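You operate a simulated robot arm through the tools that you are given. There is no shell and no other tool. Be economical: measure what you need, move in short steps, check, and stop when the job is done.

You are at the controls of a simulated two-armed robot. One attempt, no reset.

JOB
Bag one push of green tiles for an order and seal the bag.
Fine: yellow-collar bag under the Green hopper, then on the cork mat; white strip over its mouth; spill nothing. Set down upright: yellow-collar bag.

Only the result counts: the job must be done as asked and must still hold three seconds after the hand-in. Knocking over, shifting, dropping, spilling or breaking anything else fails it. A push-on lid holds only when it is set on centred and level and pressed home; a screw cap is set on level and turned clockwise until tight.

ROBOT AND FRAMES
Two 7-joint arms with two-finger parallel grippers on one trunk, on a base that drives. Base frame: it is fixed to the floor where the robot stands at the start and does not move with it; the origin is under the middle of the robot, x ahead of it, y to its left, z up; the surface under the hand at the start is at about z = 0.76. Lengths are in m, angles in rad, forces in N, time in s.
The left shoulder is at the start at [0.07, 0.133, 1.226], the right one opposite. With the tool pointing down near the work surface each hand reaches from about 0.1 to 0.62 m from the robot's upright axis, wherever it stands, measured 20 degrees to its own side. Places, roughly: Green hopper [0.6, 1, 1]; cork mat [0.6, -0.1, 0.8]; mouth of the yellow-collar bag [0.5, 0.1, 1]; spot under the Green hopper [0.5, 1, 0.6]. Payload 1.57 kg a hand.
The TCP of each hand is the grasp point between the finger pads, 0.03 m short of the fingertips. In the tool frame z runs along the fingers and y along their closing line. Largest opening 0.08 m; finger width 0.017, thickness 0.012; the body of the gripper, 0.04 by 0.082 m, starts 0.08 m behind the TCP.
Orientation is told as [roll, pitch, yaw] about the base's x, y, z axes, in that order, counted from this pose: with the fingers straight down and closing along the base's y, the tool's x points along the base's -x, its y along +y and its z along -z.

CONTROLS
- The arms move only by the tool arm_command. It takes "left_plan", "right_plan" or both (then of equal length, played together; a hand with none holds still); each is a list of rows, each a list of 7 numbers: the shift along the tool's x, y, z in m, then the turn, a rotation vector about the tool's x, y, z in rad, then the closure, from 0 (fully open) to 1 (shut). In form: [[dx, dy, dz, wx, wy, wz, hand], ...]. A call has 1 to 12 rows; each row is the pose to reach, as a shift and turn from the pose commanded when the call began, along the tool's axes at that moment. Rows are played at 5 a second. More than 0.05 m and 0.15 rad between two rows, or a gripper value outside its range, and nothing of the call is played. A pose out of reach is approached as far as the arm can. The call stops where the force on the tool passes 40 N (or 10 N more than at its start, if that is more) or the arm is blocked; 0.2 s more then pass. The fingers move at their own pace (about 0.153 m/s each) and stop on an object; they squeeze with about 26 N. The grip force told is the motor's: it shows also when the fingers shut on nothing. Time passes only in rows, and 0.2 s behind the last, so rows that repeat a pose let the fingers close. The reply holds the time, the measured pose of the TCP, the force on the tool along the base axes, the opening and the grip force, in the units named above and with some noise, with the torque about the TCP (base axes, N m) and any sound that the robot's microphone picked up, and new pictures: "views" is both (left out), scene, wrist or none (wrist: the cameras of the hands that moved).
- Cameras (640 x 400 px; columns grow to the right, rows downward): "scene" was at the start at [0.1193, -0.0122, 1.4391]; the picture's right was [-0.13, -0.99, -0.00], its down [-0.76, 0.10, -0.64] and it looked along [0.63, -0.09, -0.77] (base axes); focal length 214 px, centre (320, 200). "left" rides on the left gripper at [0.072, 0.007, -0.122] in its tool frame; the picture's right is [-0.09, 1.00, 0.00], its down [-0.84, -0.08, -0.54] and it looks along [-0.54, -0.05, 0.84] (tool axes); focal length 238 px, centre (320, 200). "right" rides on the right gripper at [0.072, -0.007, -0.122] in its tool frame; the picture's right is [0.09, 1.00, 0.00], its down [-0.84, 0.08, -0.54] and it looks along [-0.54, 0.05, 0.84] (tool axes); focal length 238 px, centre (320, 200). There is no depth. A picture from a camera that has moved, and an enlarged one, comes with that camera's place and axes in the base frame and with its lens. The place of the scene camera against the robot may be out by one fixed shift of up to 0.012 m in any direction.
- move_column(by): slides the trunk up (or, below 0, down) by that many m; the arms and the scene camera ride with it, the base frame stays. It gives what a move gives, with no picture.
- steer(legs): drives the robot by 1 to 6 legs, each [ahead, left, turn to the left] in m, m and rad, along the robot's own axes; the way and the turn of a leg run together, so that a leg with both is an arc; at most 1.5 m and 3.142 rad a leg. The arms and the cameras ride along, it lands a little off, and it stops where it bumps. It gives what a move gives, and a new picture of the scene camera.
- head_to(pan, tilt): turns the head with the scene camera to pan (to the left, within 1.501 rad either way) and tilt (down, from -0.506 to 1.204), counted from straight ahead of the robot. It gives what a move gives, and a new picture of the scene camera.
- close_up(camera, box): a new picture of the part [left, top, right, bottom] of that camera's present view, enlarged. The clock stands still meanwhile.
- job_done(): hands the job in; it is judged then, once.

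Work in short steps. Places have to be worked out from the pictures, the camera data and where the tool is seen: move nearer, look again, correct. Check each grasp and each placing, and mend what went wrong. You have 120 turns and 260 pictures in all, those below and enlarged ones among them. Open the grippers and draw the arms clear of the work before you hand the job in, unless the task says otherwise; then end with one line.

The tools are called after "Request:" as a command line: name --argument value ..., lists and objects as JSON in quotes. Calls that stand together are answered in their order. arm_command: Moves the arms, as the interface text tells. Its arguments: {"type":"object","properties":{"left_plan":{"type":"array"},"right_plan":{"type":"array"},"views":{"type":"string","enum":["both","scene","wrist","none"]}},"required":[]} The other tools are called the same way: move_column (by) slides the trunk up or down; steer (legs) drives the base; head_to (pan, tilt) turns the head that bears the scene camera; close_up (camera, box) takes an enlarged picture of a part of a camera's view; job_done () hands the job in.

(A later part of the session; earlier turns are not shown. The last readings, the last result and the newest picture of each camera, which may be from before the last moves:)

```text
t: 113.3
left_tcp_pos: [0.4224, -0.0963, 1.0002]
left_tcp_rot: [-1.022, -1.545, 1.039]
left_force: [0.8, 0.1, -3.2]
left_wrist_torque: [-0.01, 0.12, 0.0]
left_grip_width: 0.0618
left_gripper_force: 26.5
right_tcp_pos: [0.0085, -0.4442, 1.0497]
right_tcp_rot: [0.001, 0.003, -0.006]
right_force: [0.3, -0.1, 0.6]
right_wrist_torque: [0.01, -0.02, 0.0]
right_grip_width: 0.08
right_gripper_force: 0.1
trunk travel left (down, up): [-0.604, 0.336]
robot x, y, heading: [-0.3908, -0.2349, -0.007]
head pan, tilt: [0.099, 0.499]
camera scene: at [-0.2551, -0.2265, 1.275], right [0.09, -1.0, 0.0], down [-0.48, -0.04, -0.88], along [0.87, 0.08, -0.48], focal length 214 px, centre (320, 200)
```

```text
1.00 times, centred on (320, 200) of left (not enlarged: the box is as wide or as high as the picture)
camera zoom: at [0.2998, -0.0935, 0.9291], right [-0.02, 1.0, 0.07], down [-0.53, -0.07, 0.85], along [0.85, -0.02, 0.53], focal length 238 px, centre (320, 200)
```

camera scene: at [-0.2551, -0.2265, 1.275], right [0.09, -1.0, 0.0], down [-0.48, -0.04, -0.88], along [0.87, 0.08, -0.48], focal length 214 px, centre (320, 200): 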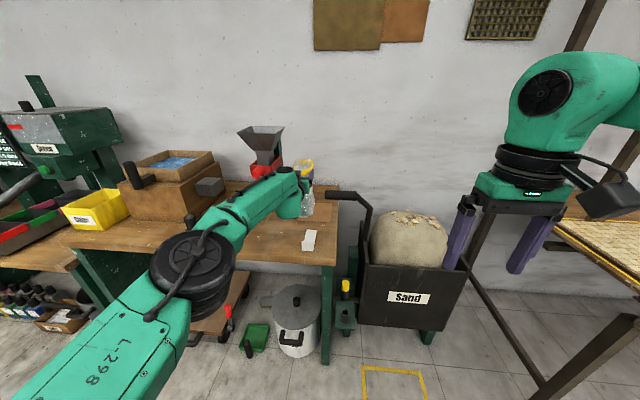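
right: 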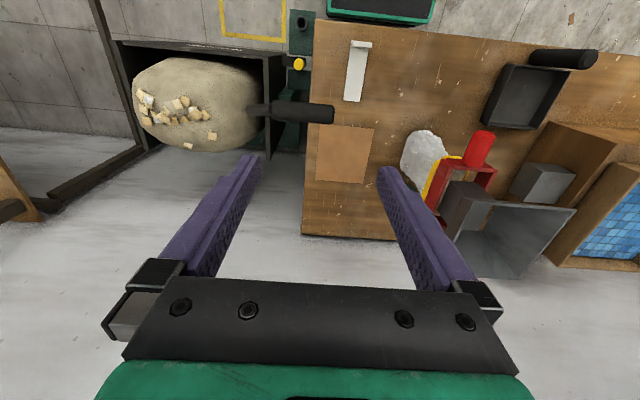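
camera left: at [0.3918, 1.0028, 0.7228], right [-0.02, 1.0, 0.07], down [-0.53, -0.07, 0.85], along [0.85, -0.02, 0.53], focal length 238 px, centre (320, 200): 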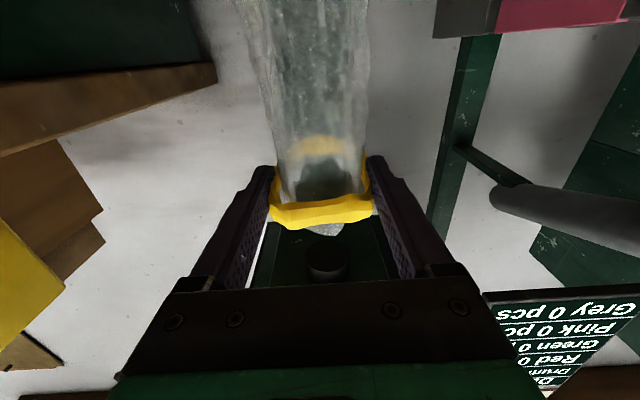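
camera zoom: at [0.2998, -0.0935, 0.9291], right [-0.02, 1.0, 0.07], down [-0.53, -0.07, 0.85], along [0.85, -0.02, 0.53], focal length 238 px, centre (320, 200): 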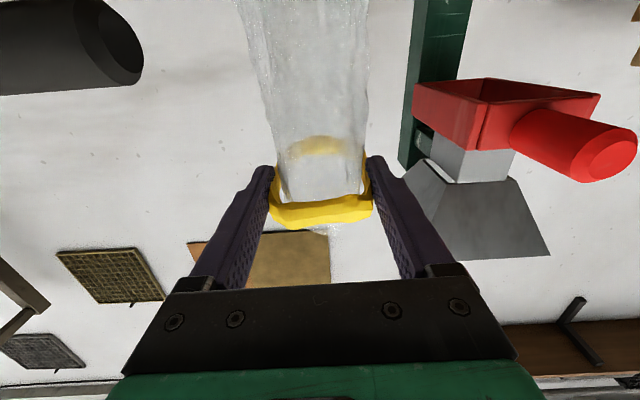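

Cart handle end ≈ (0.431, -0.186, 0.92); mat spans about x 0.49–0.65, y −0.205…−0.063. I go ahead 0.105 and right 0.014, aiming the bag at (0.56, −0.11).

Request:
steer --legs '[[0.105, -0.014, 0]]'

Request:
close_up --camera "scene" --box '[240, 130, 400, 270]'

Request:
close_up --camera "left" --box '[0, 0, 640, 400]'

```text
t: 114.5
left_tcp_pos: [0.5249, -0.1113, 0.9996]
left_tcp_rot: [-1.03, -1.545, 1.046]
left_force: [0.6, 0.4, -2.8]
left_wrist_torque: [0.01, 0.11, 0.0]
left_grip_width: 0.0615
left_gripper_force: 26.4
right_tcp_pos: [0.1103, -0.4574, 1.0495]
right_tcp_rot: [0.002, 0.003, -0.006]
right_force: [0.3, 0.1, -0.4]
right_wrist_torque: [-0.01, 0.02, 0.01]
right_grip_width: 0.08
right_gripper_force: 0.1
trunk travel left (down, up): [-0.604, 0.336]
robot x, y, heading: [-0.2839, -0.2519, -0.007]
head pan, tilt: [0.099, 0.499]
camera scene: at [-0.1533, -0.2411, 1.275], right [0.09, -1.0, 0.0], down [-0.48, -0.04, -0.88], along [0.87, 0.08, -0.48], focal length 214 px, centre (320, 200)
```

scene: 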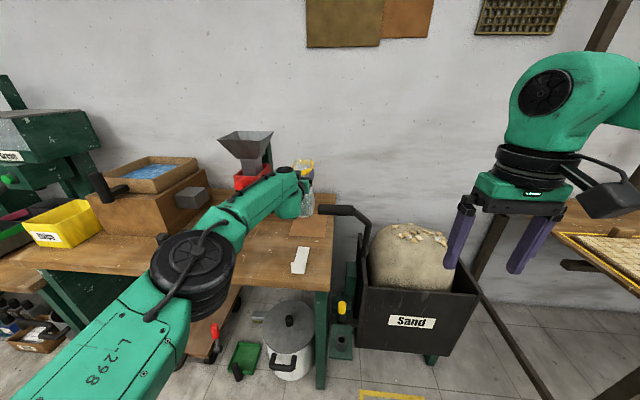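

```text
2.86 times, centred on (320, 200) of scene
camera zoom: at [-0.1533, -0.2411, 1.275], right [0.09, -1.0, 0.0], down [-0.48, -0.04, -0.88], along [0.87, 0.08, -0.48], focal length 613 px, centre (320, 200)
```

zoom: 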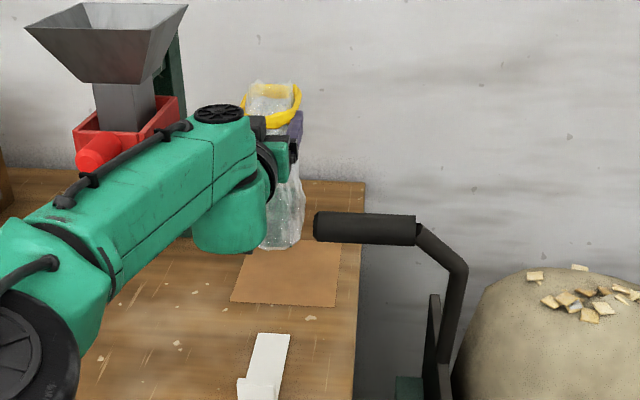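

```text
1.00 times, centred on (320, 200) of left (not enlarged: the box is as wide or as high as the picture)
camera zoom: at [0.4017, -0.1084, 0.9292], right [-0.02, 1.0, 0.07], down [-0.53, -0.07, 0.85], along [0.85, -0.02, 0.53], focal length 238 px, centre (320, 200)
```

zoom: 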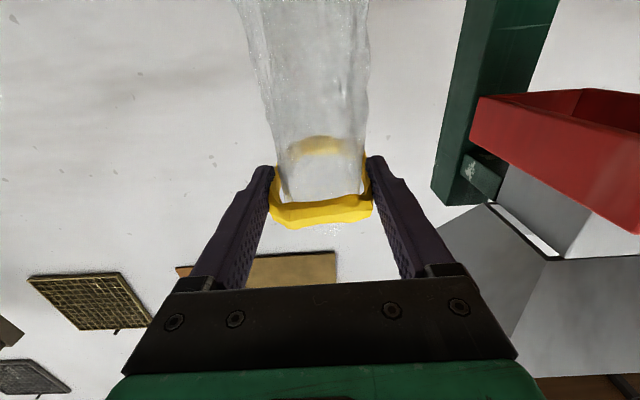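

Bag over the mat with margin on all sides. I lower 0.055 m, watching the force.

Request:
move_column --by -0.055

Request:
close_up --camera "scene" --box '[270, 140, 370, 250]'

```text
t: 115.5
left_tcp_pos: [0.5243, -0.1108, 0.9441]
left_tcp_rot: [-1.036, -1.546, 1.052]
left_force: [-0.6, -0.9, -3.3]
left_wrist_torque: [0.02, 0.16, -0.02]
left_grip_width: 0.062
left_gripper_force: 25.9
right_tcp_pos: [0.1111, -0.4583, 0.9954]
right_tcp_rot: [-0.001, 0.004, -0.007]
right_force: [-0.8, -0.3, 0.0]
right_wrist_torque: [0.02, -0.03, -0.03]
right_grip_width: 0.0802
right_gripper_force: 0.0
trunk travel left (down, up): [-0.549, 0.391]
robot x, y, heading: [-0.2874, -0.2428, -0.004]
head pan, tilt: [0.099, 0.499]
```

```text
3.64 times, centred on (320, 195) of scene
camera zoom: at [-0.1535, -0.2411, 1.22], right [0.09, -1.0, 0.0], down [-0.48, -0.04, -0.88], along [0.87, 0.08, -0.48], focal length 780 px, centre (320, 218)
```

zoom: 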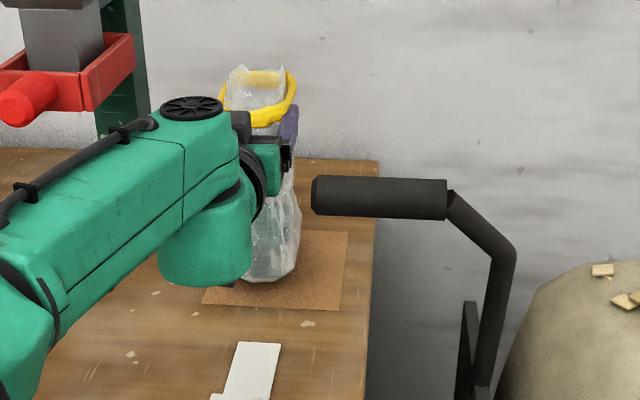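

No contact yet; I lower in 5 mm steps.

Request:
move_column --by -0.005

Request:
move_column --by -0.003

```text
t: 116.0
left_tcp_pos: [0.5247, -0.1102, 0.9392]
left_tcp_rot: [-1.021, -1.542, 1.037]
left_force: [0.3, 0.2, -3.3]
left_wrist_torque: [0.02, 0.13, -0.01]
left_grip_width: 0.0619
left_gripper_force: 25.7
right_tcp_pos: [0.1106, -0.4579, 0.9893]
right_tcp_rot: [-0.002, 0.003, -0.009]
right_force: [-0.2, -0.4, -0.3]
right_wrist_torque: [0.01, -0.03, 0.02]
right_grip_width: 0.0802
right_gripper_force: 0.1
trunk travel left (down, up): [-0.544, 0.396]
robot x, y, heading: [-0.29, -0.2489, -0.006]
head pan, tilt: [0.099, 0.499]
```

```text
t: 116.5
left_tcp_pos: [0.5243, -0.1103, 0.9356]
left_tcp_rot: [-1.016, -1.544, 1.033]
left_force: [-0.2, -1.0, -3.6]
left_wrist_torque: [0.01, 0.13, -0.01]
left_grip_width: 0.0619
left_gripper_force: 25.7
right_tcp_pos: [0.1107, -0.4565, 0.9873]
right_tcp_rot: [0.001, 0.004, -0.006]
right_force: [-0.2, -0.2, 0.1]
right_wrist_torque: [0.02, 0.02, 0.0]
right_grip_width: 0.08
right_gripper_force: 0.0
trunk travel left (down, up): [-0.541, 0.399]
robot x, y, heading: [-0.287, -0.2453, -0.007]
head pan, tilt: [0.099, 0.499]
```

Still hanging free; two more small steps.

Request:
move_column --by -0.003

Request:
move_column --by -0.003

```text
t: 117.0
left_tcp_pos: [0.5261, -0.1104, 0.9339]
left_tcp_rot: [-1.028, -1.545, 1.045]
left_force: [-0.6, -0.4, -2.8]
left_wrist_torque: [-0.02, 0.01, 0.0]
left_grip_width: 0.0615
left_gripper_force: 25.9
right_tcp_pos: [0.1116, -0.4573, 0.9848]
right_tcp_rot: [0.001, 0.001, -0.008]
right_force: [1.3, -0.1, 0.2]
right_wrist_torque: [0.02, 0.03, 0.0]
right_grip_width: 0.08
right_gripper_force: 0.0
trunk travel left (down, up): [-0.538, 0.402]
robot x, y, heading: [-0.2875, -0.2504, -0.012]
head pan, tilt: [0.099, 0.499]
```

```text
t: 117.5
left_tcp_pos: [0.5247, -0.1106, 0.9336]
left_tcp_rot: [-1.131, -1.546, 1.148]
left_force: [3.8, 0.0, 6.0]
left_wrist_torque: [0.18, -0.44, -0.07]
left_grip_width: 0.062
left_gripper_force: 26.1
right_tcp_pos: [0.1107, -0.4573, 0.9818]
right_tcp_rot: [-0.001, 0.003, -0.009]
right_force: [0.2, -0.2, 0.4]
right_wrist_torque: [-0.02, -0.03, 0.04]
right_grip_width: 0.08
right_gripper_force: 0.1
trunk travel left (down, up): [-0.535, 0.405]
robot x, y, heading: [-0.2876, -0.2503, -0.006]
head pan, tilt: [0.099, 0.499]
```

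Contact (fz rose to +6 N at TCP 0.9336). I release slowly and look.

Request:
arm_command --left_plan '[[0, 0, 0, 0, 0, 0, 0.3], [0, 0, 0, 0, 0, 0, 0.1], [0, 0, 0, 0, 0, 0, 0], [0, 0, 0, 0, 0, 0, 0]]' --views "wrist"

Request:
close_up --camera "left" --box '[220, 100, 420, 250]'

```text
t: 118.5
left_tcp_pos: [0.5246, -0.1097, 0.9309]
left_tcp_rot: [-1.035, -1.544, 1.051]
left_force: [0.1, 1.0, 0.1]
left_wrist_torque: [0.01, -0.02, 0.0]
left_grip_width: 0.08
left_gripper_force: 0.1
right_tcp_pos: [0.1109, -0.4583, 0.9809]
right_tcp_rot: [0.0, 0.004, -0.009]
right_force: [-0.1, 0.6, 1.1]
right_wrist_torque: [-0.03, 0.02, 0.03]
right_grip_width: 0.0797
right_gripper_force: 0.0
trunk travel left (down, up): [-0.535, 0.405]
robot x, y, heading: [-0.2902, -0.2513, -0.009]
head pan, tilt: [0.099, 0.499]
camera left: at [0.4014, -0.1084, 0.8603], right [-0.02, 1.0, 0.07], down [-0.53, -0.07, 0.85], along [0.85, -0.02, 0.53], focal length 238 px, centre (320, 200)
```

left: 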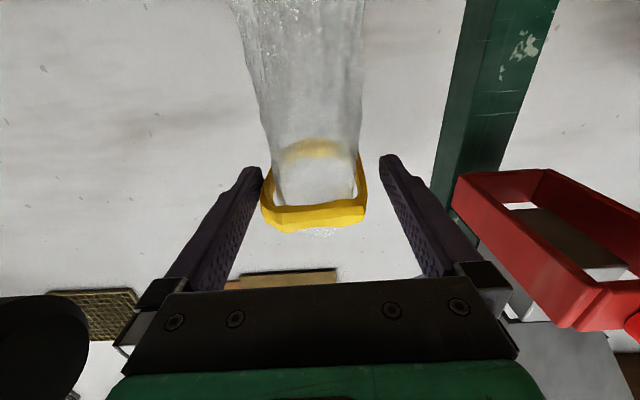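

```text
2.67 times, centred on (320, 175) of left
camera zoom: at [0.4014, -0.1084, 0.8603], right [-0.02, 1.0, 0.07], down [-0.53, -0.07, 0.85], along [0.85, -0.02, 0.53], focal length 636 px, centre (320, 267)
```

zoom: 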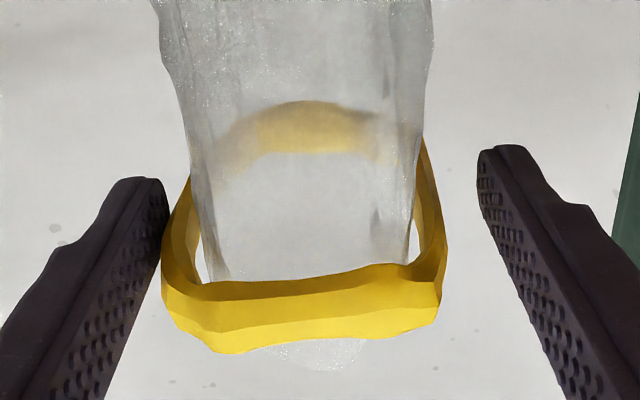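

The bag hugs the right-hand (−y) finger, so I shift the hand −4 mm and withdraw.

Request:
arm_command --left_plan '[[0, -0.004, 0, 0, 0, 0, 0], [0, -0.004, -0.01, 0, 0, 0, 0], [0, -0.004, -0.03, 0, 0, 0, 0], [0, -0.004, -0.06, 0, 0, 0, 0], [0, -0.004, -0.09, 0, 0, 0, 0], [0, -0.004, -0.12, 0, 0, 0, 0]]' --views "both"

Request:
close_up --camera "scene" --box '[270, 140, 370, 250]'

```text
t: 120.0
left_tcp_pos: [0.4025, -0.1143, 0.9332]
left_tcp_rot: [-1.118, -1.544, 1.136]
left_force: [-0.5, -0.1, -0.2]
left_wrist_torque: [-0.03, -0.01, -0.04]
left_grip_width: 0.0801
left_gripper_force: 0.1
right_tcp_pos: [0.1089, -0.4578, 0.981]
right_tcp_rot: [-0.001, 0.004, -0.007]
right_force: [0.8, 0.5, 0.1]
right_wrist_torque: [-0.04, -0.01, 0.01]
right_grip_width: 0.08
right_gripper_force: 0.1
trunk travel left (down, up): [-0.535, 0.405]
robot x, y, heading: [-0.2858, -0.2503, -0.002]
head pan, tilt: [0.099, 0.499]
camera scene: at [-0.1548, -0.2411, 1.2062], right [0.09, -1.0, 0.0], down [-0.48, -0.04, -0.88], along [0.87, 0.08, -0.48], focal length 214 px, centre (320, 200)
camera left: at [0.2794, -0.1127, 0.8632], right [-0.02, 1.0, 0.07], down [-0.53, -0.07, 0.84], along [0.85, -0.02, 0.53], focal length 238 px, centre (320, 200)
```

scene: 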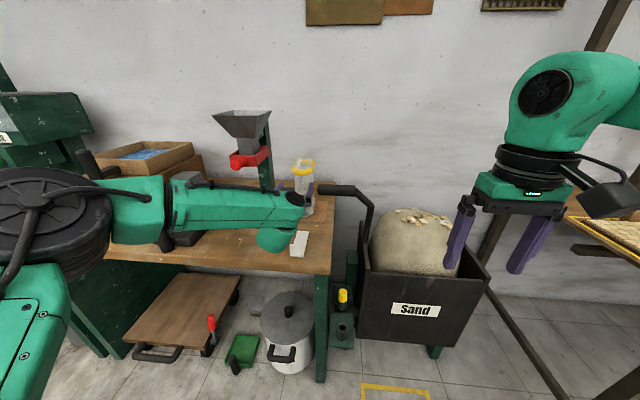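
left: 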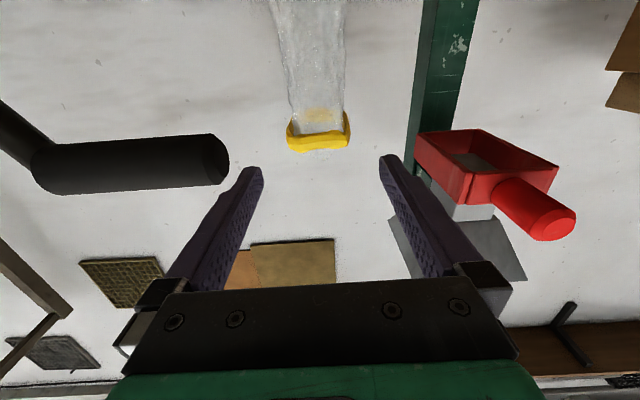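

```text
3.64 times, centred on (320, 195) of scene
camera zoom: at [-0.1548, -0.2411, 1.2062], right [0.09, -1.0, 0.0], down [-0.48, -0.04, -0.88], along [0.87, 0.08, -0.48], focal length 780 px, centre (320, 218)
```

zoom: 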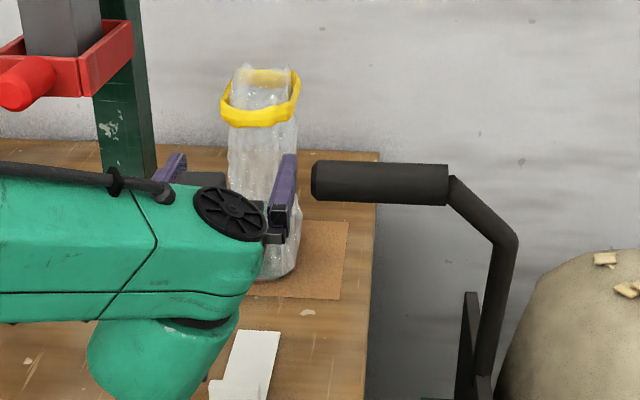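

The bag stands upright on the mat. Now I back away, raise the trunk, and fold the left arm back to its tool-down pose.

Request:
steer --legs '[[-0.35, 0, 0]]'

Request:
move_column --by 0.265

Request:
arm_command --left_plan '[[-0.005, 0, -0.03, 0, 0.14, 0, 0], [-0.01, 0, -0.06, 0, 0.28, 0, 0], [-0.02, 0, -0.09, 0, 0.42, 0, 0], [-0.03, 0, -0.12, 0, 0.56, 0, 0], [-0.04, 0, -0.15, 0, 0.7, 0, 0], [-0.05, 0, -0.18, 0, 0.84, 0, 0], [-0.06, 0, -0.21, 0, 0.98, 0, 0], [-0.07, 0, -0.24, 0, 1.12, 0, 0], [-0.08, 0, -0.27, 0, 1.26, 0, 0], [-0.08, 0, -0.3, 0, 1.4, 0, 0], [-0.08, 0, -0.32, 0, 1.54, 0, 0], [-0.08, 0, -0.32, 0, 1.54, 0, 0]]' --views "scene"

```text
t: 122.2
left_tcp_pos: [0.0517, -0.1153, 0.9331]
left_tcp_rot: [-1.044, -1.546, 1.062]
left_force: [0.4, 0.9, 0.8]
left_wrist_torque: [0.0, 0.02, -0.02]
left_grip_width: 0.0802
left_gripper_force: 0.1
right_tcp_pos: [-0.2422, -0.4572, 0.9811]
right_tcp_rot: [-0.001, 0.003, -0.008]
right_force: [-0.2, 0.4, 0.0]
right_wrist_torque: [-0.02, 0.0, 0.02]
right_grip_width: 0.0799
right_gripper_force: 0.1
trunk travel left (down, up): [-0.535, 0.405]
robot x, y, heading: [-0.6411, -0.2435, -0.006]
head pan, tilt: [0.099, 0.499]
camera scene: at [-0.5063, -0.2391, 1.2061], right [0.09, -1.0, 0.0], down [-0.48, -0.04, -0.88], along [0.87, 0.08, -0.48], focal length 214 px, centre (320, 200)
```

scene: 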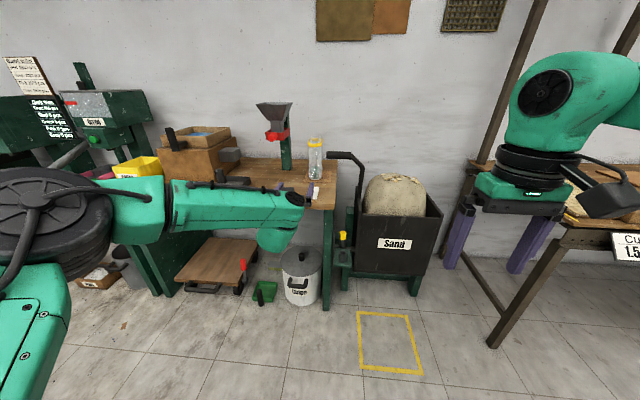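

```text
t: 124.9
left_tcp_pos: [0.052, -0.1132, 1.1978]
left_tcp_rot: [-1.038, -1.546, 1.053]
left_force: [-0.7, 1.1, 0.9]
left_wrist_torque: [-0.01, -0.06, 0.0]
left_grip_width: 0.0799
left_gripper_force: 0.2
right_tcp_pos: [-0.2428, -0.4563, 1.2473]
right_tcp_rot: [0.0, 0.004, -0.009]
right_force: [1.1, -0.7, -0.8]
right_wrist_torque: [-0.01, -0.02, -0.01]
right_grip_width: 0.0802
right_gripper_force: 0.1
trunk travel left (down, up): [-0.8, 0.14]
robot x, y, heading: [-0.6402, -0.2435, -0.01]
head pan, tilt: [0.099, 0.499]
```

```text
t: 127.5
left_tcp_pos: [-0.267, -0.1177, 1.2821]
left_tcp_rot: [-0.024, -0.016, 0.015]
left_force: [0.0, -0.1, -0.6]
left_wrist_torque: [0.01, -0.02, 0.01]
left_grip_width: 0.0801
left_gripper_force: 0.1
right_tcp_pos: [-0.2441, -0.4552, 1.2456]
right_tcp_rot: [0.0, 0.003, -0.008]
right_force: [1.6, 1.1, -0.9]
right_wrist_torque: [-0.02, 0.01, -0.07]
right_grip_width: 0.0801
right_gripper_force: 0.1
trunk travel left (down, up): [-0.8, 0.14]
robot x, y, heading: [-0.6385, -0.2432, -0.005]
head pan, tilt: [0.099, 0.499]
camera scene: at [-0.5063, -0.2391, 1.4711], right [0.09, -1.0, 0.0], down [-0.48, -0.04, -0.88], along [0.87, 0.08, -0.48], focal length 214 px, centre (320, 200)
```

scene: 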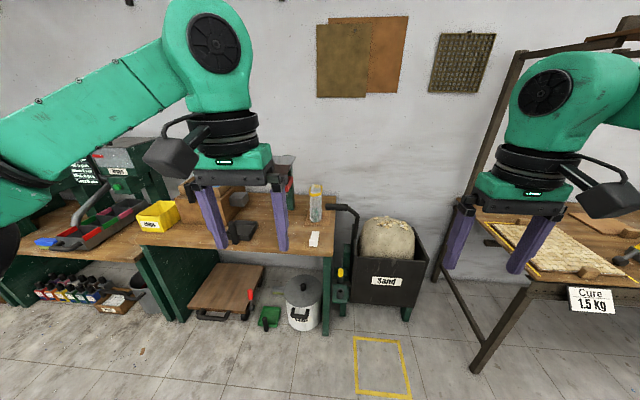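

Both arms are tool-down and high. I drive to face the strip and bag for the right hand: robot to about (−0.04, 0.05).

Request:
steer --legs '[[0, 0.29, 0.005], [0.6, 0, 0]]'

Request:
head_to --pan -0.35 --tilt 0.8

Request:
close_up --camera "scene" --box '[240, 130, 400, 300]'

Request:
close_up --camera "right" --box '[220, 0, 440, 200]'

```text
t: 132.5
left_tcp_pos: [0.3344, 0.1669, 1.2828]
left_tcp_rot: [-0.022, -0.02, 0.013]
left_force: [0.4, 0.2, 0.3]
left_wrist_torque: [0.01, -0.01, 0.02]
left_grip_width: 0.0799
left_gripper_force: 0.0
right_tcp_pos: [0.3576, -0.1718, 1.2472]
right_tcp_rot: [-0.001, 0.002, -0.013]
right_force: [-1.1, -0.1, -1.0]
right_wrist_torque: [-0.02, -0.04, -0.02]
right_grip_width: 0.08
right_gripper_force: 0.0
trunk travel left (down, up): [-0.8, 0.14]
robot x, y, heading: [-0.0398, 0.0457, -0.006]
head pan, tilt: [0.099, 0.499]
camera scene: at [0.0944, 0.046, 1.4713], right [0.09, -1.0, 0.0], down [-0.48, -0.04, -0.88], along [0.88, 0.08, -0.48], focal length 214 px, centre (320, 200)
```

scene: 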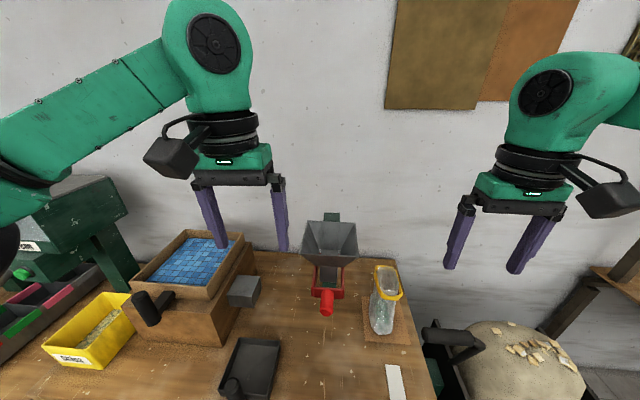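

```text
t: 133.4
left_tcp_pos: [0.3346, 0.1671, 1.2814]
left_tcp_rot: [-0.021, -0.017, 0.013]
left_force: [0.9, 1.4, 0.7]
left_wrist_torque: [0.0, 0.02, -0.02]
left_grip_width: 0.08
left_gripper_force: 0.1
right_tcp_pos: [0.3592, -0.1713, 1.2459]
right_tcp_rot: [0.0, 0.004, -0.013]
right_force: [-0.7, -0.2, -0.4]
right_wrist_torque: [-0.02, -0.01, -0.01]
right_grip_width: 0.0799
right_gripper_force: 0.0
trunk travel left (down, up): [-0.8, 0.14]
robot x, y, heading: [-0.0373, 0.0425, -0.01]
head pan, tilt: [-0.351, 0.799]
camera scene: at [0.0812, 0.0096, 1.4451], right [-0.35, -0.94, 0.0], down [-0.67, 0.25, -0.7], along [0.65, -0.25, -0.72], focal length 214 px, centre (320, 200)
```

scene: 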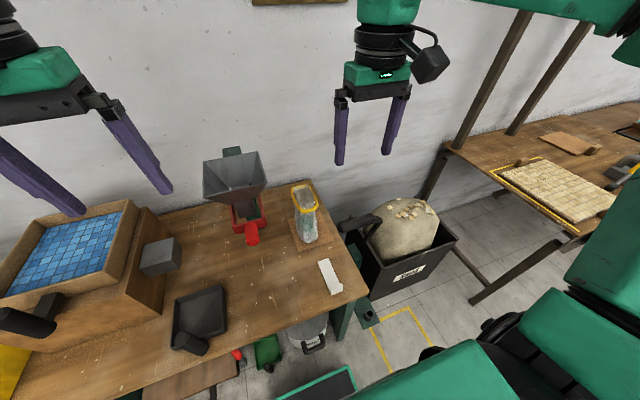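

```text
2.35 times, centred on (320, 215) of scene
camera zoom: at [0.0812, 0.0096, 1.4451], right [-0.35, -0.94, 0.0], down [-0.67, 0.25, -0.7], along [0.65, -0.25, -0.72], focal length 505 px, centre (320, 165)
```

zoom: 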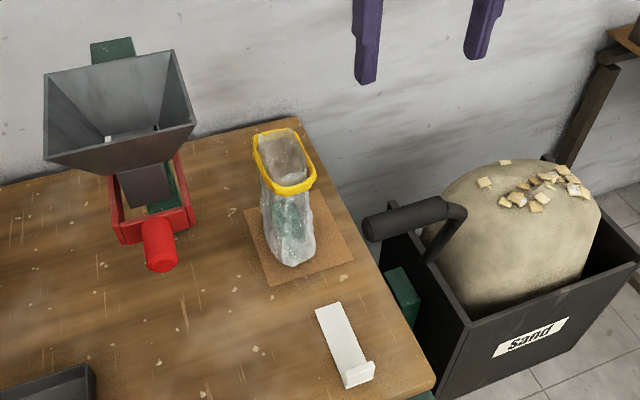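

```text
2.00 times, centred on (330, 100) of right
camera zoom: at [0.2877, -0.1779, 1.3679], right [-0.08, 1.0, 0.0], down [0.84, 0.07, 0.54], along [0.54, 0.04, -0.84], focal length 477 px, centre (300, 400)
```

zoom: 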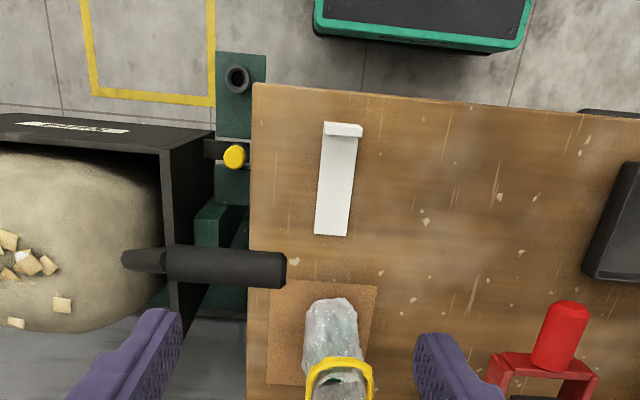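

Strip: flat part x≈0.326–0.431, y≈−0.130, upright tab at its near end (x≈0.32). I'll pinch the tab fore-and-aft, so I yaw the right hand +90° while moving above it.

Request:
arm_command --right_plan '[[0.0, 0.0, 0.0, 0, 0, -0.143, 0], [0.0, 0.01, 0.0, 0, 0, -0.286, 0], [0.01, 0.02, 0.0, 0, 0, -0.429, 0], [0.02, 0.03, 0.02, 0, 0, -0.572, 0], [0.03, 0.04, 0.04, 0, 0, -0.715, 0], [0.04, 0.04, 0.06, 0, 0, -0.858, 0], [0.04, 0.04, 0.08, 0, 0, -1.001, 0], [0.04, 0.04, 0.11, 0, 0, -1.144, 0], [0.04, 0.04, 0.14, 0, 0, -1.287, 0], [0.04, 0.04, 0.17, 0, 0, -1.43, 0], [0.04, 0.04, 0.2, 0, 0, -1.571, 0], [0.04, 0.04, 0.2, 0, 0, -1.571, 0]]' --views "both"

```text
t: 136.0
left_tcp_pos: [0.3345, 0.1671, 1.282]
left_tcp_rot: [-0.023, -0.017, 0.012]
left_force: [-0.2, -0.3, -0.7]
left_wrist_torque: [-0.02, 0.03, 0.02]
left_grip_width: 0.08
left_gripper_force: 0.1
right_tcp_pos: [0.176, -0.0134, 1.0001]
right_tcp_rot: [0.0, 0.0, 1.56]
right_force: [1.2, 0.2, 1.0]
right_wrist_torque: [0.01, 0.0, 0.0]
right_grip_width: 0.0799
right_gripper_force: 0.0
right hand out of reach, approached as far as the arm can: row 6, 7, 8, 9, 10, 11, 12
trunk travel left (down, up): [-0.8, 0.14]
robot x, y, heading: [-0.0369, 0.0388, -0.009]
head pan, tilt: [-0.351, 0.799]
camera scene: at [0.0807, 0.0094, 1.4451], right [-0.35, -0.94, 0.0], down [-0.67, 0.25, -0.7], along [0.65, -0.25, -0.72], focal length 214 px, centre (320, 200)
camera right: at [0.1817, -0.086, 1.122], right [-1.0, -0.08, 0.0], down [-0.07, 0.84, 0.54], along [-0.04, 0.54, -0.84], focal length 238 px, centre (320, 200)
```

scene: 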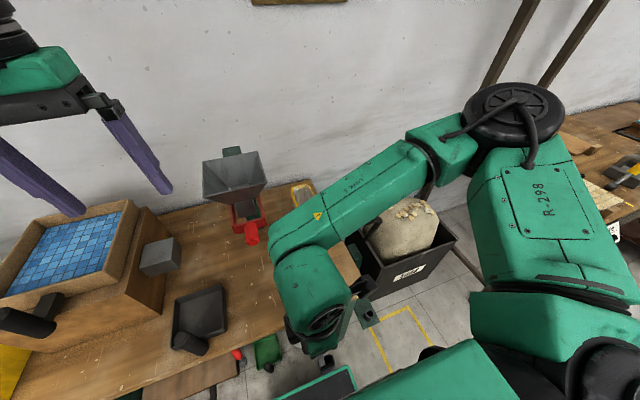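
right: 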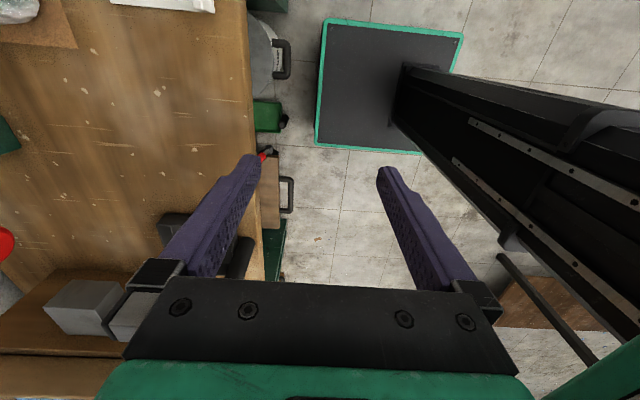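

+90° yaw drives this arm into its limits. I return to zero yaw and will instead grip the tab across its width (y), with tips just above the flat strip.

Request:
arm_command --right_plan '[[0.01, -0.01, -0.03, 0, 0, 0.142, 0], [0.02, -0.02, -0.06, 0, 0, 0.284, 0], [0.03, -0.035, -0.09, 0, 0, 0.426, 0], [0.04, -0.05, -0.1, 0, 0, 0.568, 0], [0.05, -0.065, -0.1, 0, 0, 0.71, 0], [0.06, -0.08, -0.1, 0, 0, 0.852, 0], [0.07, -0.095, -0.1, 0, 0, 0.994, 0], [0.085, -0.11, -0.1, 0, 0, 1.136, 0], [0.1, -0.125, -0.1, 0, 0, 1.278, 0], [0.11, -0.135, -0.1, 0, 0, 1.42, 0], [0.117, -0.144, -0.1, 0, 0, 1.56, 0], [0.117, -0.144, -0.1, 0, 0, 1.56, 0]]' --views "both"

Request:
close_up --camera "right" --box '[220, 0, 440, 200]'

```text
t: 138.6
left_tcp_pos: [0.3354, 0.166, 1.2814]
left_tcp_rot: [-0.021, -0.018, 0.014]
left_force: [0.1, 0.4, 0.4]
left_wrist_torque: [-0.02, 0.01, -0.03]
left_grip_width: 0.08
left_gripper_force: 0.1
right_tcp_pos: [0.3248, -0.1402, 1.101]
right_tcp_rot: [0.0, 0.002, -0.003]
right_force: [0.0, 0.0, 0.0]
right_wrist_torque: [-0.01, 0.0, 0.0]
right_grip_width: 0.08
right_gripper_force: 0.0
trunk travel left (down, up): [-0.8, 0.14]
robot x, y, heading: [-0.0358, 0.0432, -0.01]
head pan, tilt: [-0.351, 0.799]
camera scene: at [0.0807, 0.0094, 1.4451], right [-0.35, -0.94, 0.0], down [-0.67, 0.25, -0.7], along [0.65, -0.25, -0.72], focal length 214 px, centre (320, 200)
camera right: at [0.2538, -0.1461, 1.2221], right [-0.09, 1.0, 0.0], down [0.84, 0.07, 0.54], along [0.54, 0.05, -0.84], focal length 238 px, centre (320, 200)
```

scene: 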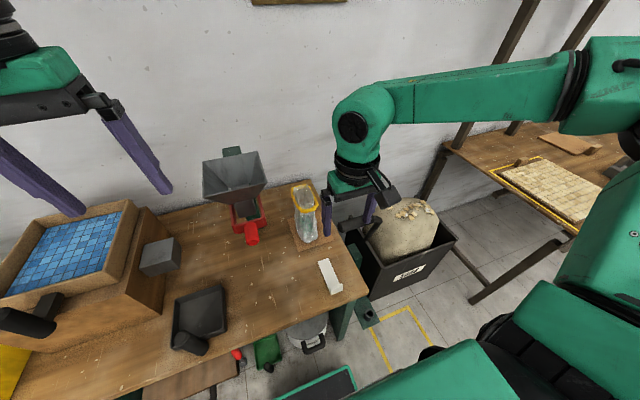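
right: 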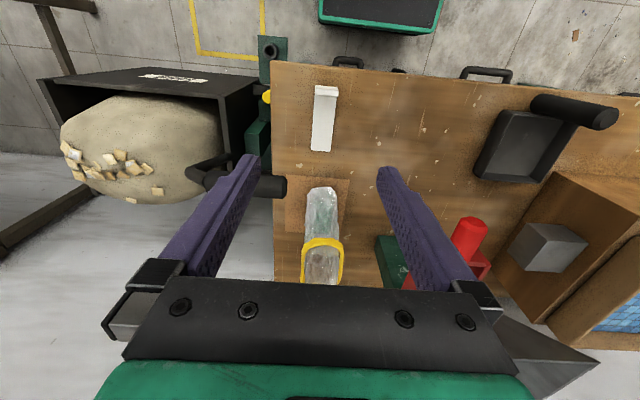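

```text
2.00 times, centred on (330, 100) of right
camera zoom: at [0.2538, -0.1461, 1.2221], right [-0.09, 1.0, 0.0], down [0.84, 0.07, 0.54], along [0.54, 0.05, -0.84], focal length 477 px, centre (300, 400)
```

zoom: 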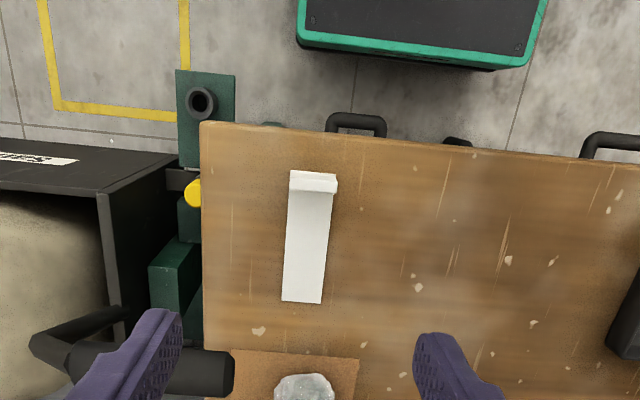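

I zoom in strongly on the tab to get its exact shape.

Request:
close_up --camera "right" --box '[300, 75, 350, 160]'

Request:
close_up --camera "scene" --box '[305, 240, 355, 310]'

```text
4.71 times, centred on (325, 118) of right
camera zoom: at [0.2538, -0.1461, 1.2221], right [-0.09, 1.0, 0.0], down [0.84, 0.07, 0.54], along [0.54, 0.05, -0.84], focal length 1122 px, centre (296, 588)
```

zoom: 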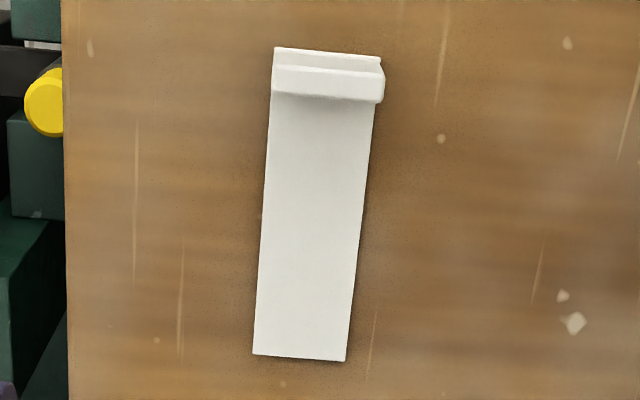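

```text
5.71 times, centred on (330, 275) of scene
camera zoom: at [0.0807, 0.0094, 1.4451], right [-0.35, -0.94, 0.0], down [-0.67, 0.25, -0.7], along [0.65, -0.25, -0.72], focal length 1226 px, centre (263, -229)
```

zoom: 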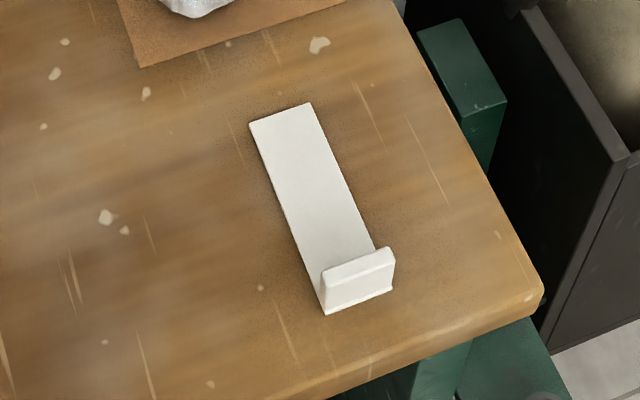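

Tab: x 0.311–0.322, y −0.128 ±0.021, top z≈0.795; strip straight along x to 0.431. I align above the tab and descend to z≈0.84.

Request:
arm_command --right_plan '[[0.008, 0.0126, 0.04, 0, 0, 0, 0], [0.008, 0.0126, 0.085, 0, 0, 0, 0], [0.008, 0.0126, 0.13, 0, 0, 0, 0], [0.008, 0.0126, 0.175, 0, 0, 0, 0], [0.008, 0.0126, 0.22, 0, 0, 0, 0], [0.008, 0.0126, 0.26, 0, 0, 0, 0], [0.008, 0.0126, 0.26, 0, 0, 0, 0]]' --views "wrist"

Request:
close_up --camera "right" --box '[220, 100, 420, 280]'

Request:
close_up --camera "scene" --box '[290, 200, 390, 310]'

```text
t: 140.2
left_tcp_pos: [0.3344, 0.1676, 1.2815]
left_tcp_rot: [-0.022, -0.017, 0.016]
left_force: [-0.6, 0.8, 0.1]
left_wrist_torque: [0.02, -0.02, 0.02]
left_grip_width: 0.0798
left_gripper_force: 0.1
right_tcp_pos: [0.3118, -0.1358, 0.8492]
right_tcp_rot: [-0.001, 0.001, 0.0]
right_force: [-0.6, 0.1, 0.8]
right_wrist_torque: [0.01, -0.01, 0.04]
right_grip_width: 0.0798
right_gripper_force: 0.1
right hand out of reach, approached as far as the arm can: row 6, 7
trunk travel left (down, up): [-0.8, 0.14]
robot x, y, heading: [-0.0401, 0.0394, -0.015]
head pan, tilt: [-0.351, 0.799]
camera right: at [0.2409, -0.1419, 0.9714], right [-0.09, 1.0, 0.0], down [0.84, 0.08, 0.54], along [0.54, 0.05, -0.84], focal length 238 px, centre (320, 200)
```

right: 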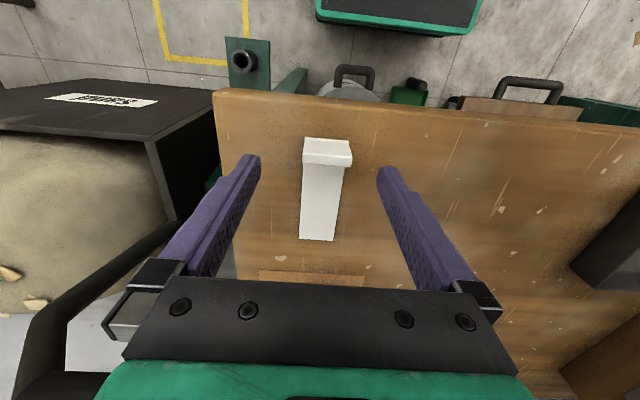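

```text
2.22 times, centred on (320, 190) of right
camera zoom: at [0.2409, -0.1419, 0.9714], right [-0.09, 1.0, 0.0], down [0.84, 0.08, 0.54], along [0.54, 0.05, -0.84], focal length 530 px, centre (320, 222)
```

zoom: 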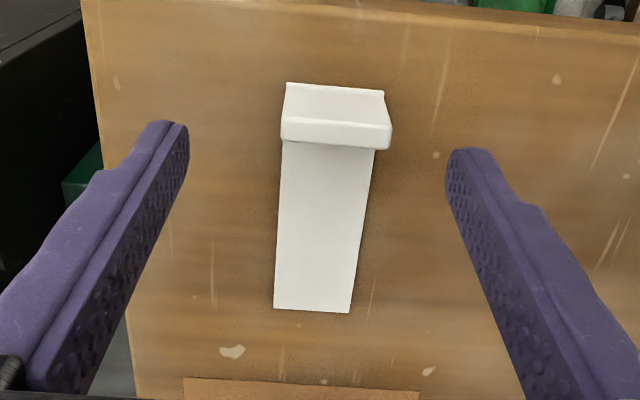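

```text
3.64 times, centred on (340, 255) of scene
camera zoom: at [0.0801, 0.0096, 1.4452], right [-0.35, -0.94, 0.0], down [-0.67, 0.25, -0.7], along [0.65, -0.25, -0.72], focal length 780 px, centre (247, 0)
```

zoom: 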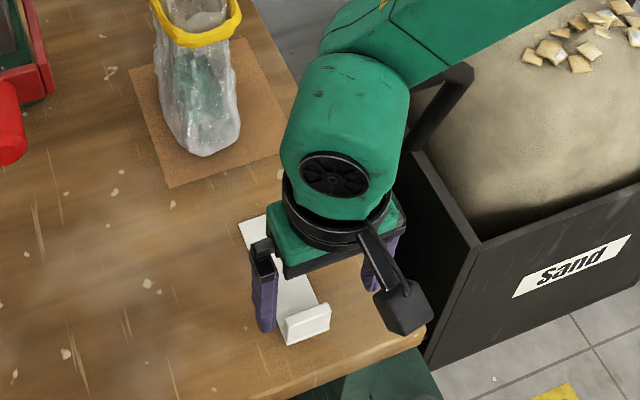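

Tab at (0.317, −0.130, top 0.794). The arm is at a fold limit here, so I use the trunk: down 0.03, then trim x/y with the arm.

Request:
move_column --by -0.03

Request:
arm_command --right_plan '[[0, 0.003, -0.005, 0, 0, 0, 0], [-0.005, 0.006, -0.005, 0, 0, 0, 0], [-0.005, 0.006, -0.005, 0, 0, 0, 0]]' --views "none"

Request:
close_up --camera "right" --box '[220, 100, 420, 280]'

```text
t: 141.0
left_tcp_pos: [0.3342, 0.1679, 1.2527]
left_tcp_rot: [-0.022, -0.018, 0.013]
left_force: [-0.1, -0.7, -0.4]
left_wrist_torque: [-0.01, 0.01, -0.01]
left_grip_width: 0.0802
left_gripper_force: 0.0
right_tcp_pos: [0.313, -0.1345, 0.819]
right_tcp_rot: [0.0, 0.004, 0.001]
right_force: [-0.3, -0.1, 0.0]
right_wrist_torque: [0.01, 0.02, -0.03]
right_grip_width: 0.0802
right_gripper_force: 0.0
trunk travel left (down, up): [-0.77, 0.17]
robot x, y, heading: [-0.0371, 0.0392, -0.013]
head pan, tilt: [-0.351, 0.799]
```

```text
t: 141.8
left_tcp_pos: [0.3343, 0.1658, 1.2508]
left_tcp_rot: [-0.022, -0.017, 0.014]
left_force: [0.5, 0.5, 0.4]
left_wrist_torque: [0.01, 0.01, 0.01]
left_grip_width: 0.0801
left_gripper_force: 0.2
right_tcp_pos: [0.3182, -0.1295, 0.825]
right_tcp_rot: [0.002, 0.003, 0.0]
right_force: [0.7, -0.3, 1.3]
right_wrist_torque: [-0.01, 0.0, 0.01]
right_grip_width: 0.0799
right_gripper_force: 0.1
trunk travel left (down, up): [-0.77, 0.17]
robot x, y, heading: [-0.0387, 0.0428, -0.009]
head pan, tilt: [-0.351, 0.799]
```

```text
2.22 times, centred on (320, 190) of right
camera zoom: at [0.2461, -0.1364, 0.947], right [-0.09, 1.0, 0.0], down [0.84, 0.08, 0.54], along [0.54, 0.05, -0.84], focal length 530 px, centre (320, 222)
```

zoom: 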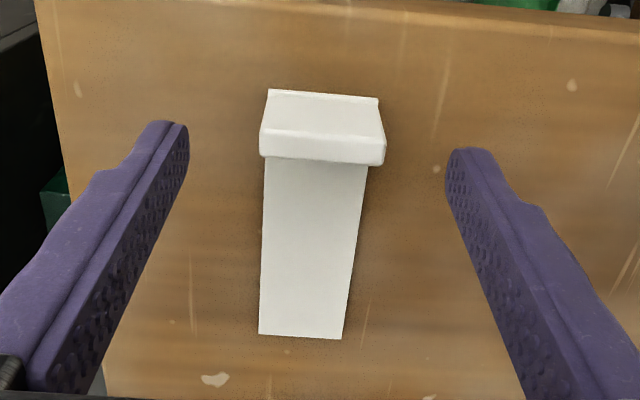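

Centred over the tab (TCP 0.318, −0.1295, 0.825). Trunk down 0.022, then close.

Request:
move_column --by -0.022

Request:
close_up --camera "right" --box '[220, 100, 420, 280]'

```text
t: 142.5
left_tcp_pos: [0.3355, 0.1671, 1.229]
left_tcp_rot: [-0.023, -0.018, 0.014]
left_force: [-0.3, 0.1, 0.3]
left_wrist_torque: [-0.04, 0.02, -0.01]
left_grip_width: 0.0799
left_gripper_force: 0.1
right_tcp_pos: [0.3174, -0.1285, 0.8036]
right_tcp_rot: [0.002, 0.004, 0.0]
right_force: [0.2, -0.2, 0.1]
right_wrist_torque: [0.03, -0.01, 0.02]
right_grip_width: 0.0799
right_gripper_force: 0.0
trunk travel left (down, up): [-0.748, 0.192]
robot x, y, heading: [-0.0396, 0.0376, -0.009]
head pan, tilt: [-0.351, 0.799]
```

```text
2.22 times, centred on (320, 190) of right
camera zoom: at [0.246, -0.1364, 0.9249], right [-0.09, 1.0, 0.0], down [0.84, 0.08, 0.54], along [0.54, 0.05, -0.84], focal length 530 px, centre (320, 222)
```

zoom: 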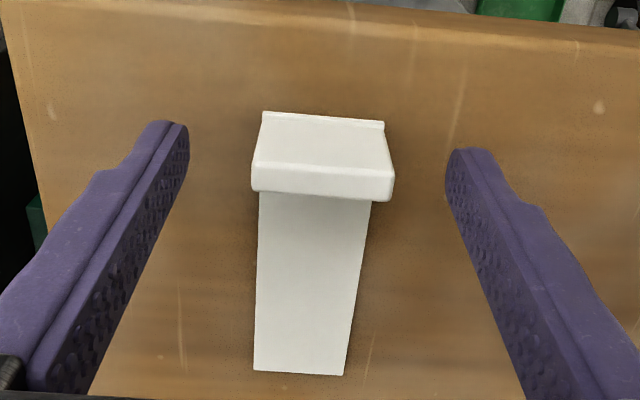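

Fingers straddle the tab; I close on it.

Request:
arm_command --right_plan '[[0, 0, 0, 0, 0, 0, 0.3], [0, 0, 0, 0, 0, 0, 0.6], [0, 0, 0, 0, 0, 0, 1], [0, 0, 0, 0, 0, 0, 1]]' --views "none"

Request:
move_column --by 0.04

Request:
close_up --camera "right" --box '[220, 100, 420, 280]'

Request:
close_up --camera "scene" --box '[280, 180, 390, 310]'

```text
t: 143.5
left_tcp_pos: [0.3348, 0.1672, 1.2303]
left_tcp_rot: [-0.025, -0.017, 0.014]
left_force: [0.0, 0.1, 0.6]
left_wrist_torque: [-0.02, -0.03, -0.02]
left_grip_width: 0.08
left_gripper_force: 0.0
right_tcp_pos: [0.3178, -0.1302, 0.8035]
right_tcp_rot: [0.003, 0.003, -0.001]
right_force: [-0.1, 0.6, 0.6]
right_wrist_torque: [0.0, 0.04, -0.01]
right_grip_width: 0.0385
right_gripper_force: 26.3
trunk travel left (down, up): [-0.748, 0.192]
robot x, y, heading: [-0.0386, 0.04, -0.009]
head pan, tilt: [-0.351, 0.799]
```

```text
t: 144.3
left_tcp_pos: [0.3349, 0.1663, 1.2693]
left_tcp_rot: [-0.023, -0.017, 0.014]
left_force: [-0.2, -0.3, 0.2]
left_wrist_torque: [-0.01, 0.0, -0.02]
left_grip_width: 0.08
left_gripper_force: 0.1
right_tcp_pos: [0.3176, -0.1292, 0.844]
right_tcp_rot: [0.002, 0.004, 0.0]
right_force: [0.1, -0.6, -0.2]
right_wrist_torque: [0.01, 0.01, -0.01]
right_grip_width: 0.0387
right_gripper_force: 26.2
trunk travel left (down, up): [-0.788, 0.152]
robot x, y, heading: [-0.0382, 0.0434, -0.012]
head pan, tilt: [-0.351, 0.799]
```

```text
2.22 times, centred on (320, 190) of right
camera zoom: at [0.2462, -0.1364, 0.9649], right [-0.09, 1.0, 0.0], down [0.84, 0.08, 0.54], along [0.54, 0.05, -0.84], focal length 530 px, centre (320, 222)
```

zoom: 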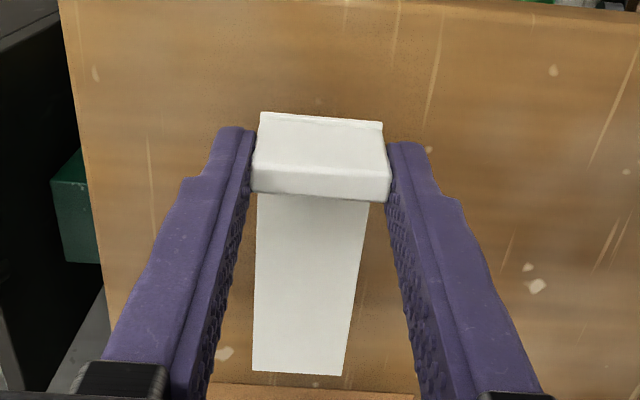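

```text
3.08 times, centred on (335, 245) of scene
camera zoom: at [0.0811, 0.0094, 1.4331], right [-0.35, -0.94, 0.0], down [-0.67, 0.25, -0.7], along [0.65, -0.25, -0.72], focal length 660 px, centre (274, 62)
```

zoom: 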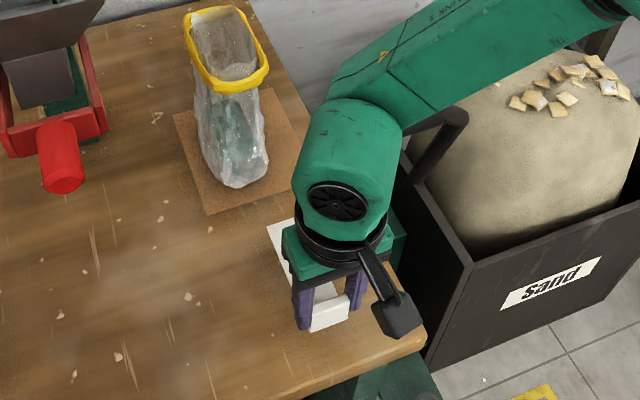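

Strip held level by its tab (strip centre ≈ +0.053 m ahead of TCP, underside ≈ TCP−0.0415). I lift it straight up 0.21 m, then move ahead over the bag.

Request:
arm_command --right_plan '[[0, 0, -0.04, 0, 0, 0, 1], [0, 0, -0.08, 0, 0, 0, 1], [0, 0, -0.12, 0, 0, 0, 1], [0, 0, -0.16, 0, 0, 0, 1], [0, 0, -0.21, 0, 0, 0, 1], [0, 0, -0.21, 0, 0, 0, 1]]' --views "none"

Request:
arm_command --right_plan '[[-0.03, 0.003, 0, 0, 0, 0, 1], [-0.06, 0.006, 0, 0, 0, 0, 1], [-0.09, 0.009, 0, 0, 0, 0, 1], [-0.12, 0.012, 0, 0, 0, 0, 1], [-0.14, 0.014, 0, 0, 0, 0, 1], [-0.14, 0.014, 0, 0, 0, 0, 1]]' --views "both"

```text
t: 145.7
left_tcp_pos: [0.3359, 0.1674, 1.2688]
left_tcp_rot: [-0.022, -0.017, 0.015]
left_force: [0.6, -0.1, 0.5]
left_wrist_torque: [-0.04, 0.01, 0.01]
left_grip_width: 0.0801
left_gripper_force: 0.1
right_tcp_pos: [0.3187, -0.1296, 1.0532]
right_tcp_rot: [0.001, 0.004, 0.001]
right_force: [0.2, -0.1, -0.8]
right_wrist_torque: [0.0, 0.02, 0.01]
right_grip_width: 0.0388
right_gripper_force: 26.7
trunk travel left (down, up): [-0.788, 0.152]
robot x, y, heading: [-0.0394, 0.0431, -0.004]
head pan, tilt: [-0.351, 0.799]
```

```text
t: 147.1
left_tcp_pos: [0.335, 0.1662, 1.2697]
left_tcp_rot: [-0.023, -0.017, 0.012]
left_force: [0.2, 0.0, 0.2]
left_wrist_torque: [0.0, -0.04, -0.01]
left_grip_width: 0.0799
left_gripper_force: 0.1
right_tcp_pos: [0.459, -0.1158, 1.0536]
right_tcp_rot: [0.002, 0.002, 0.002]
right_force: [-0.4, -0.5, -0.1]
right_wrist_torque: [0.01, 0.0, 0.01]
right_grip_width: 0.0387
right_gripper_force: 25.6
trunk travel left (down, up): [-0.788, 0.152]
robot x, y, heading: [-0.0404, 0.0405, -0.013]
head pan, tilt: [-0.351, 0.799]
camera scene: at [0.0799, 0.0095, 1.4332], right [-0.35, -0.94, 0.0], down [-0.67, 0.25, -0.7], along [0.65, -0.25, -0.72], focal length 214 px, centre (320, 200)
camera right: at [0.3862, -0.1235, 1.1753], right [-0.09, 1.0, 0.0], down [0.84, 0.08, 0.54], along [0.54, 0.05, -0.84], focal length 238 px, centre (320, 200)
```

scene: 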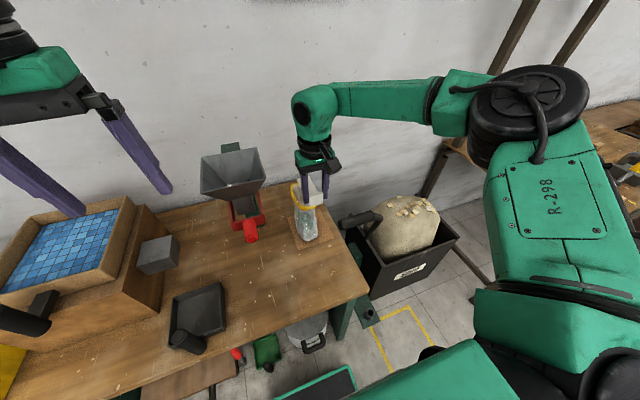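
right: 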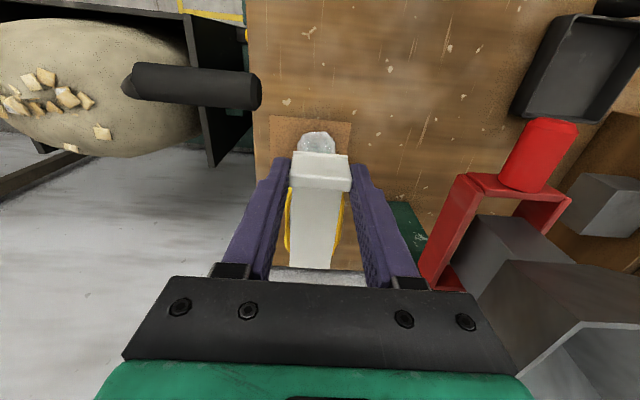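

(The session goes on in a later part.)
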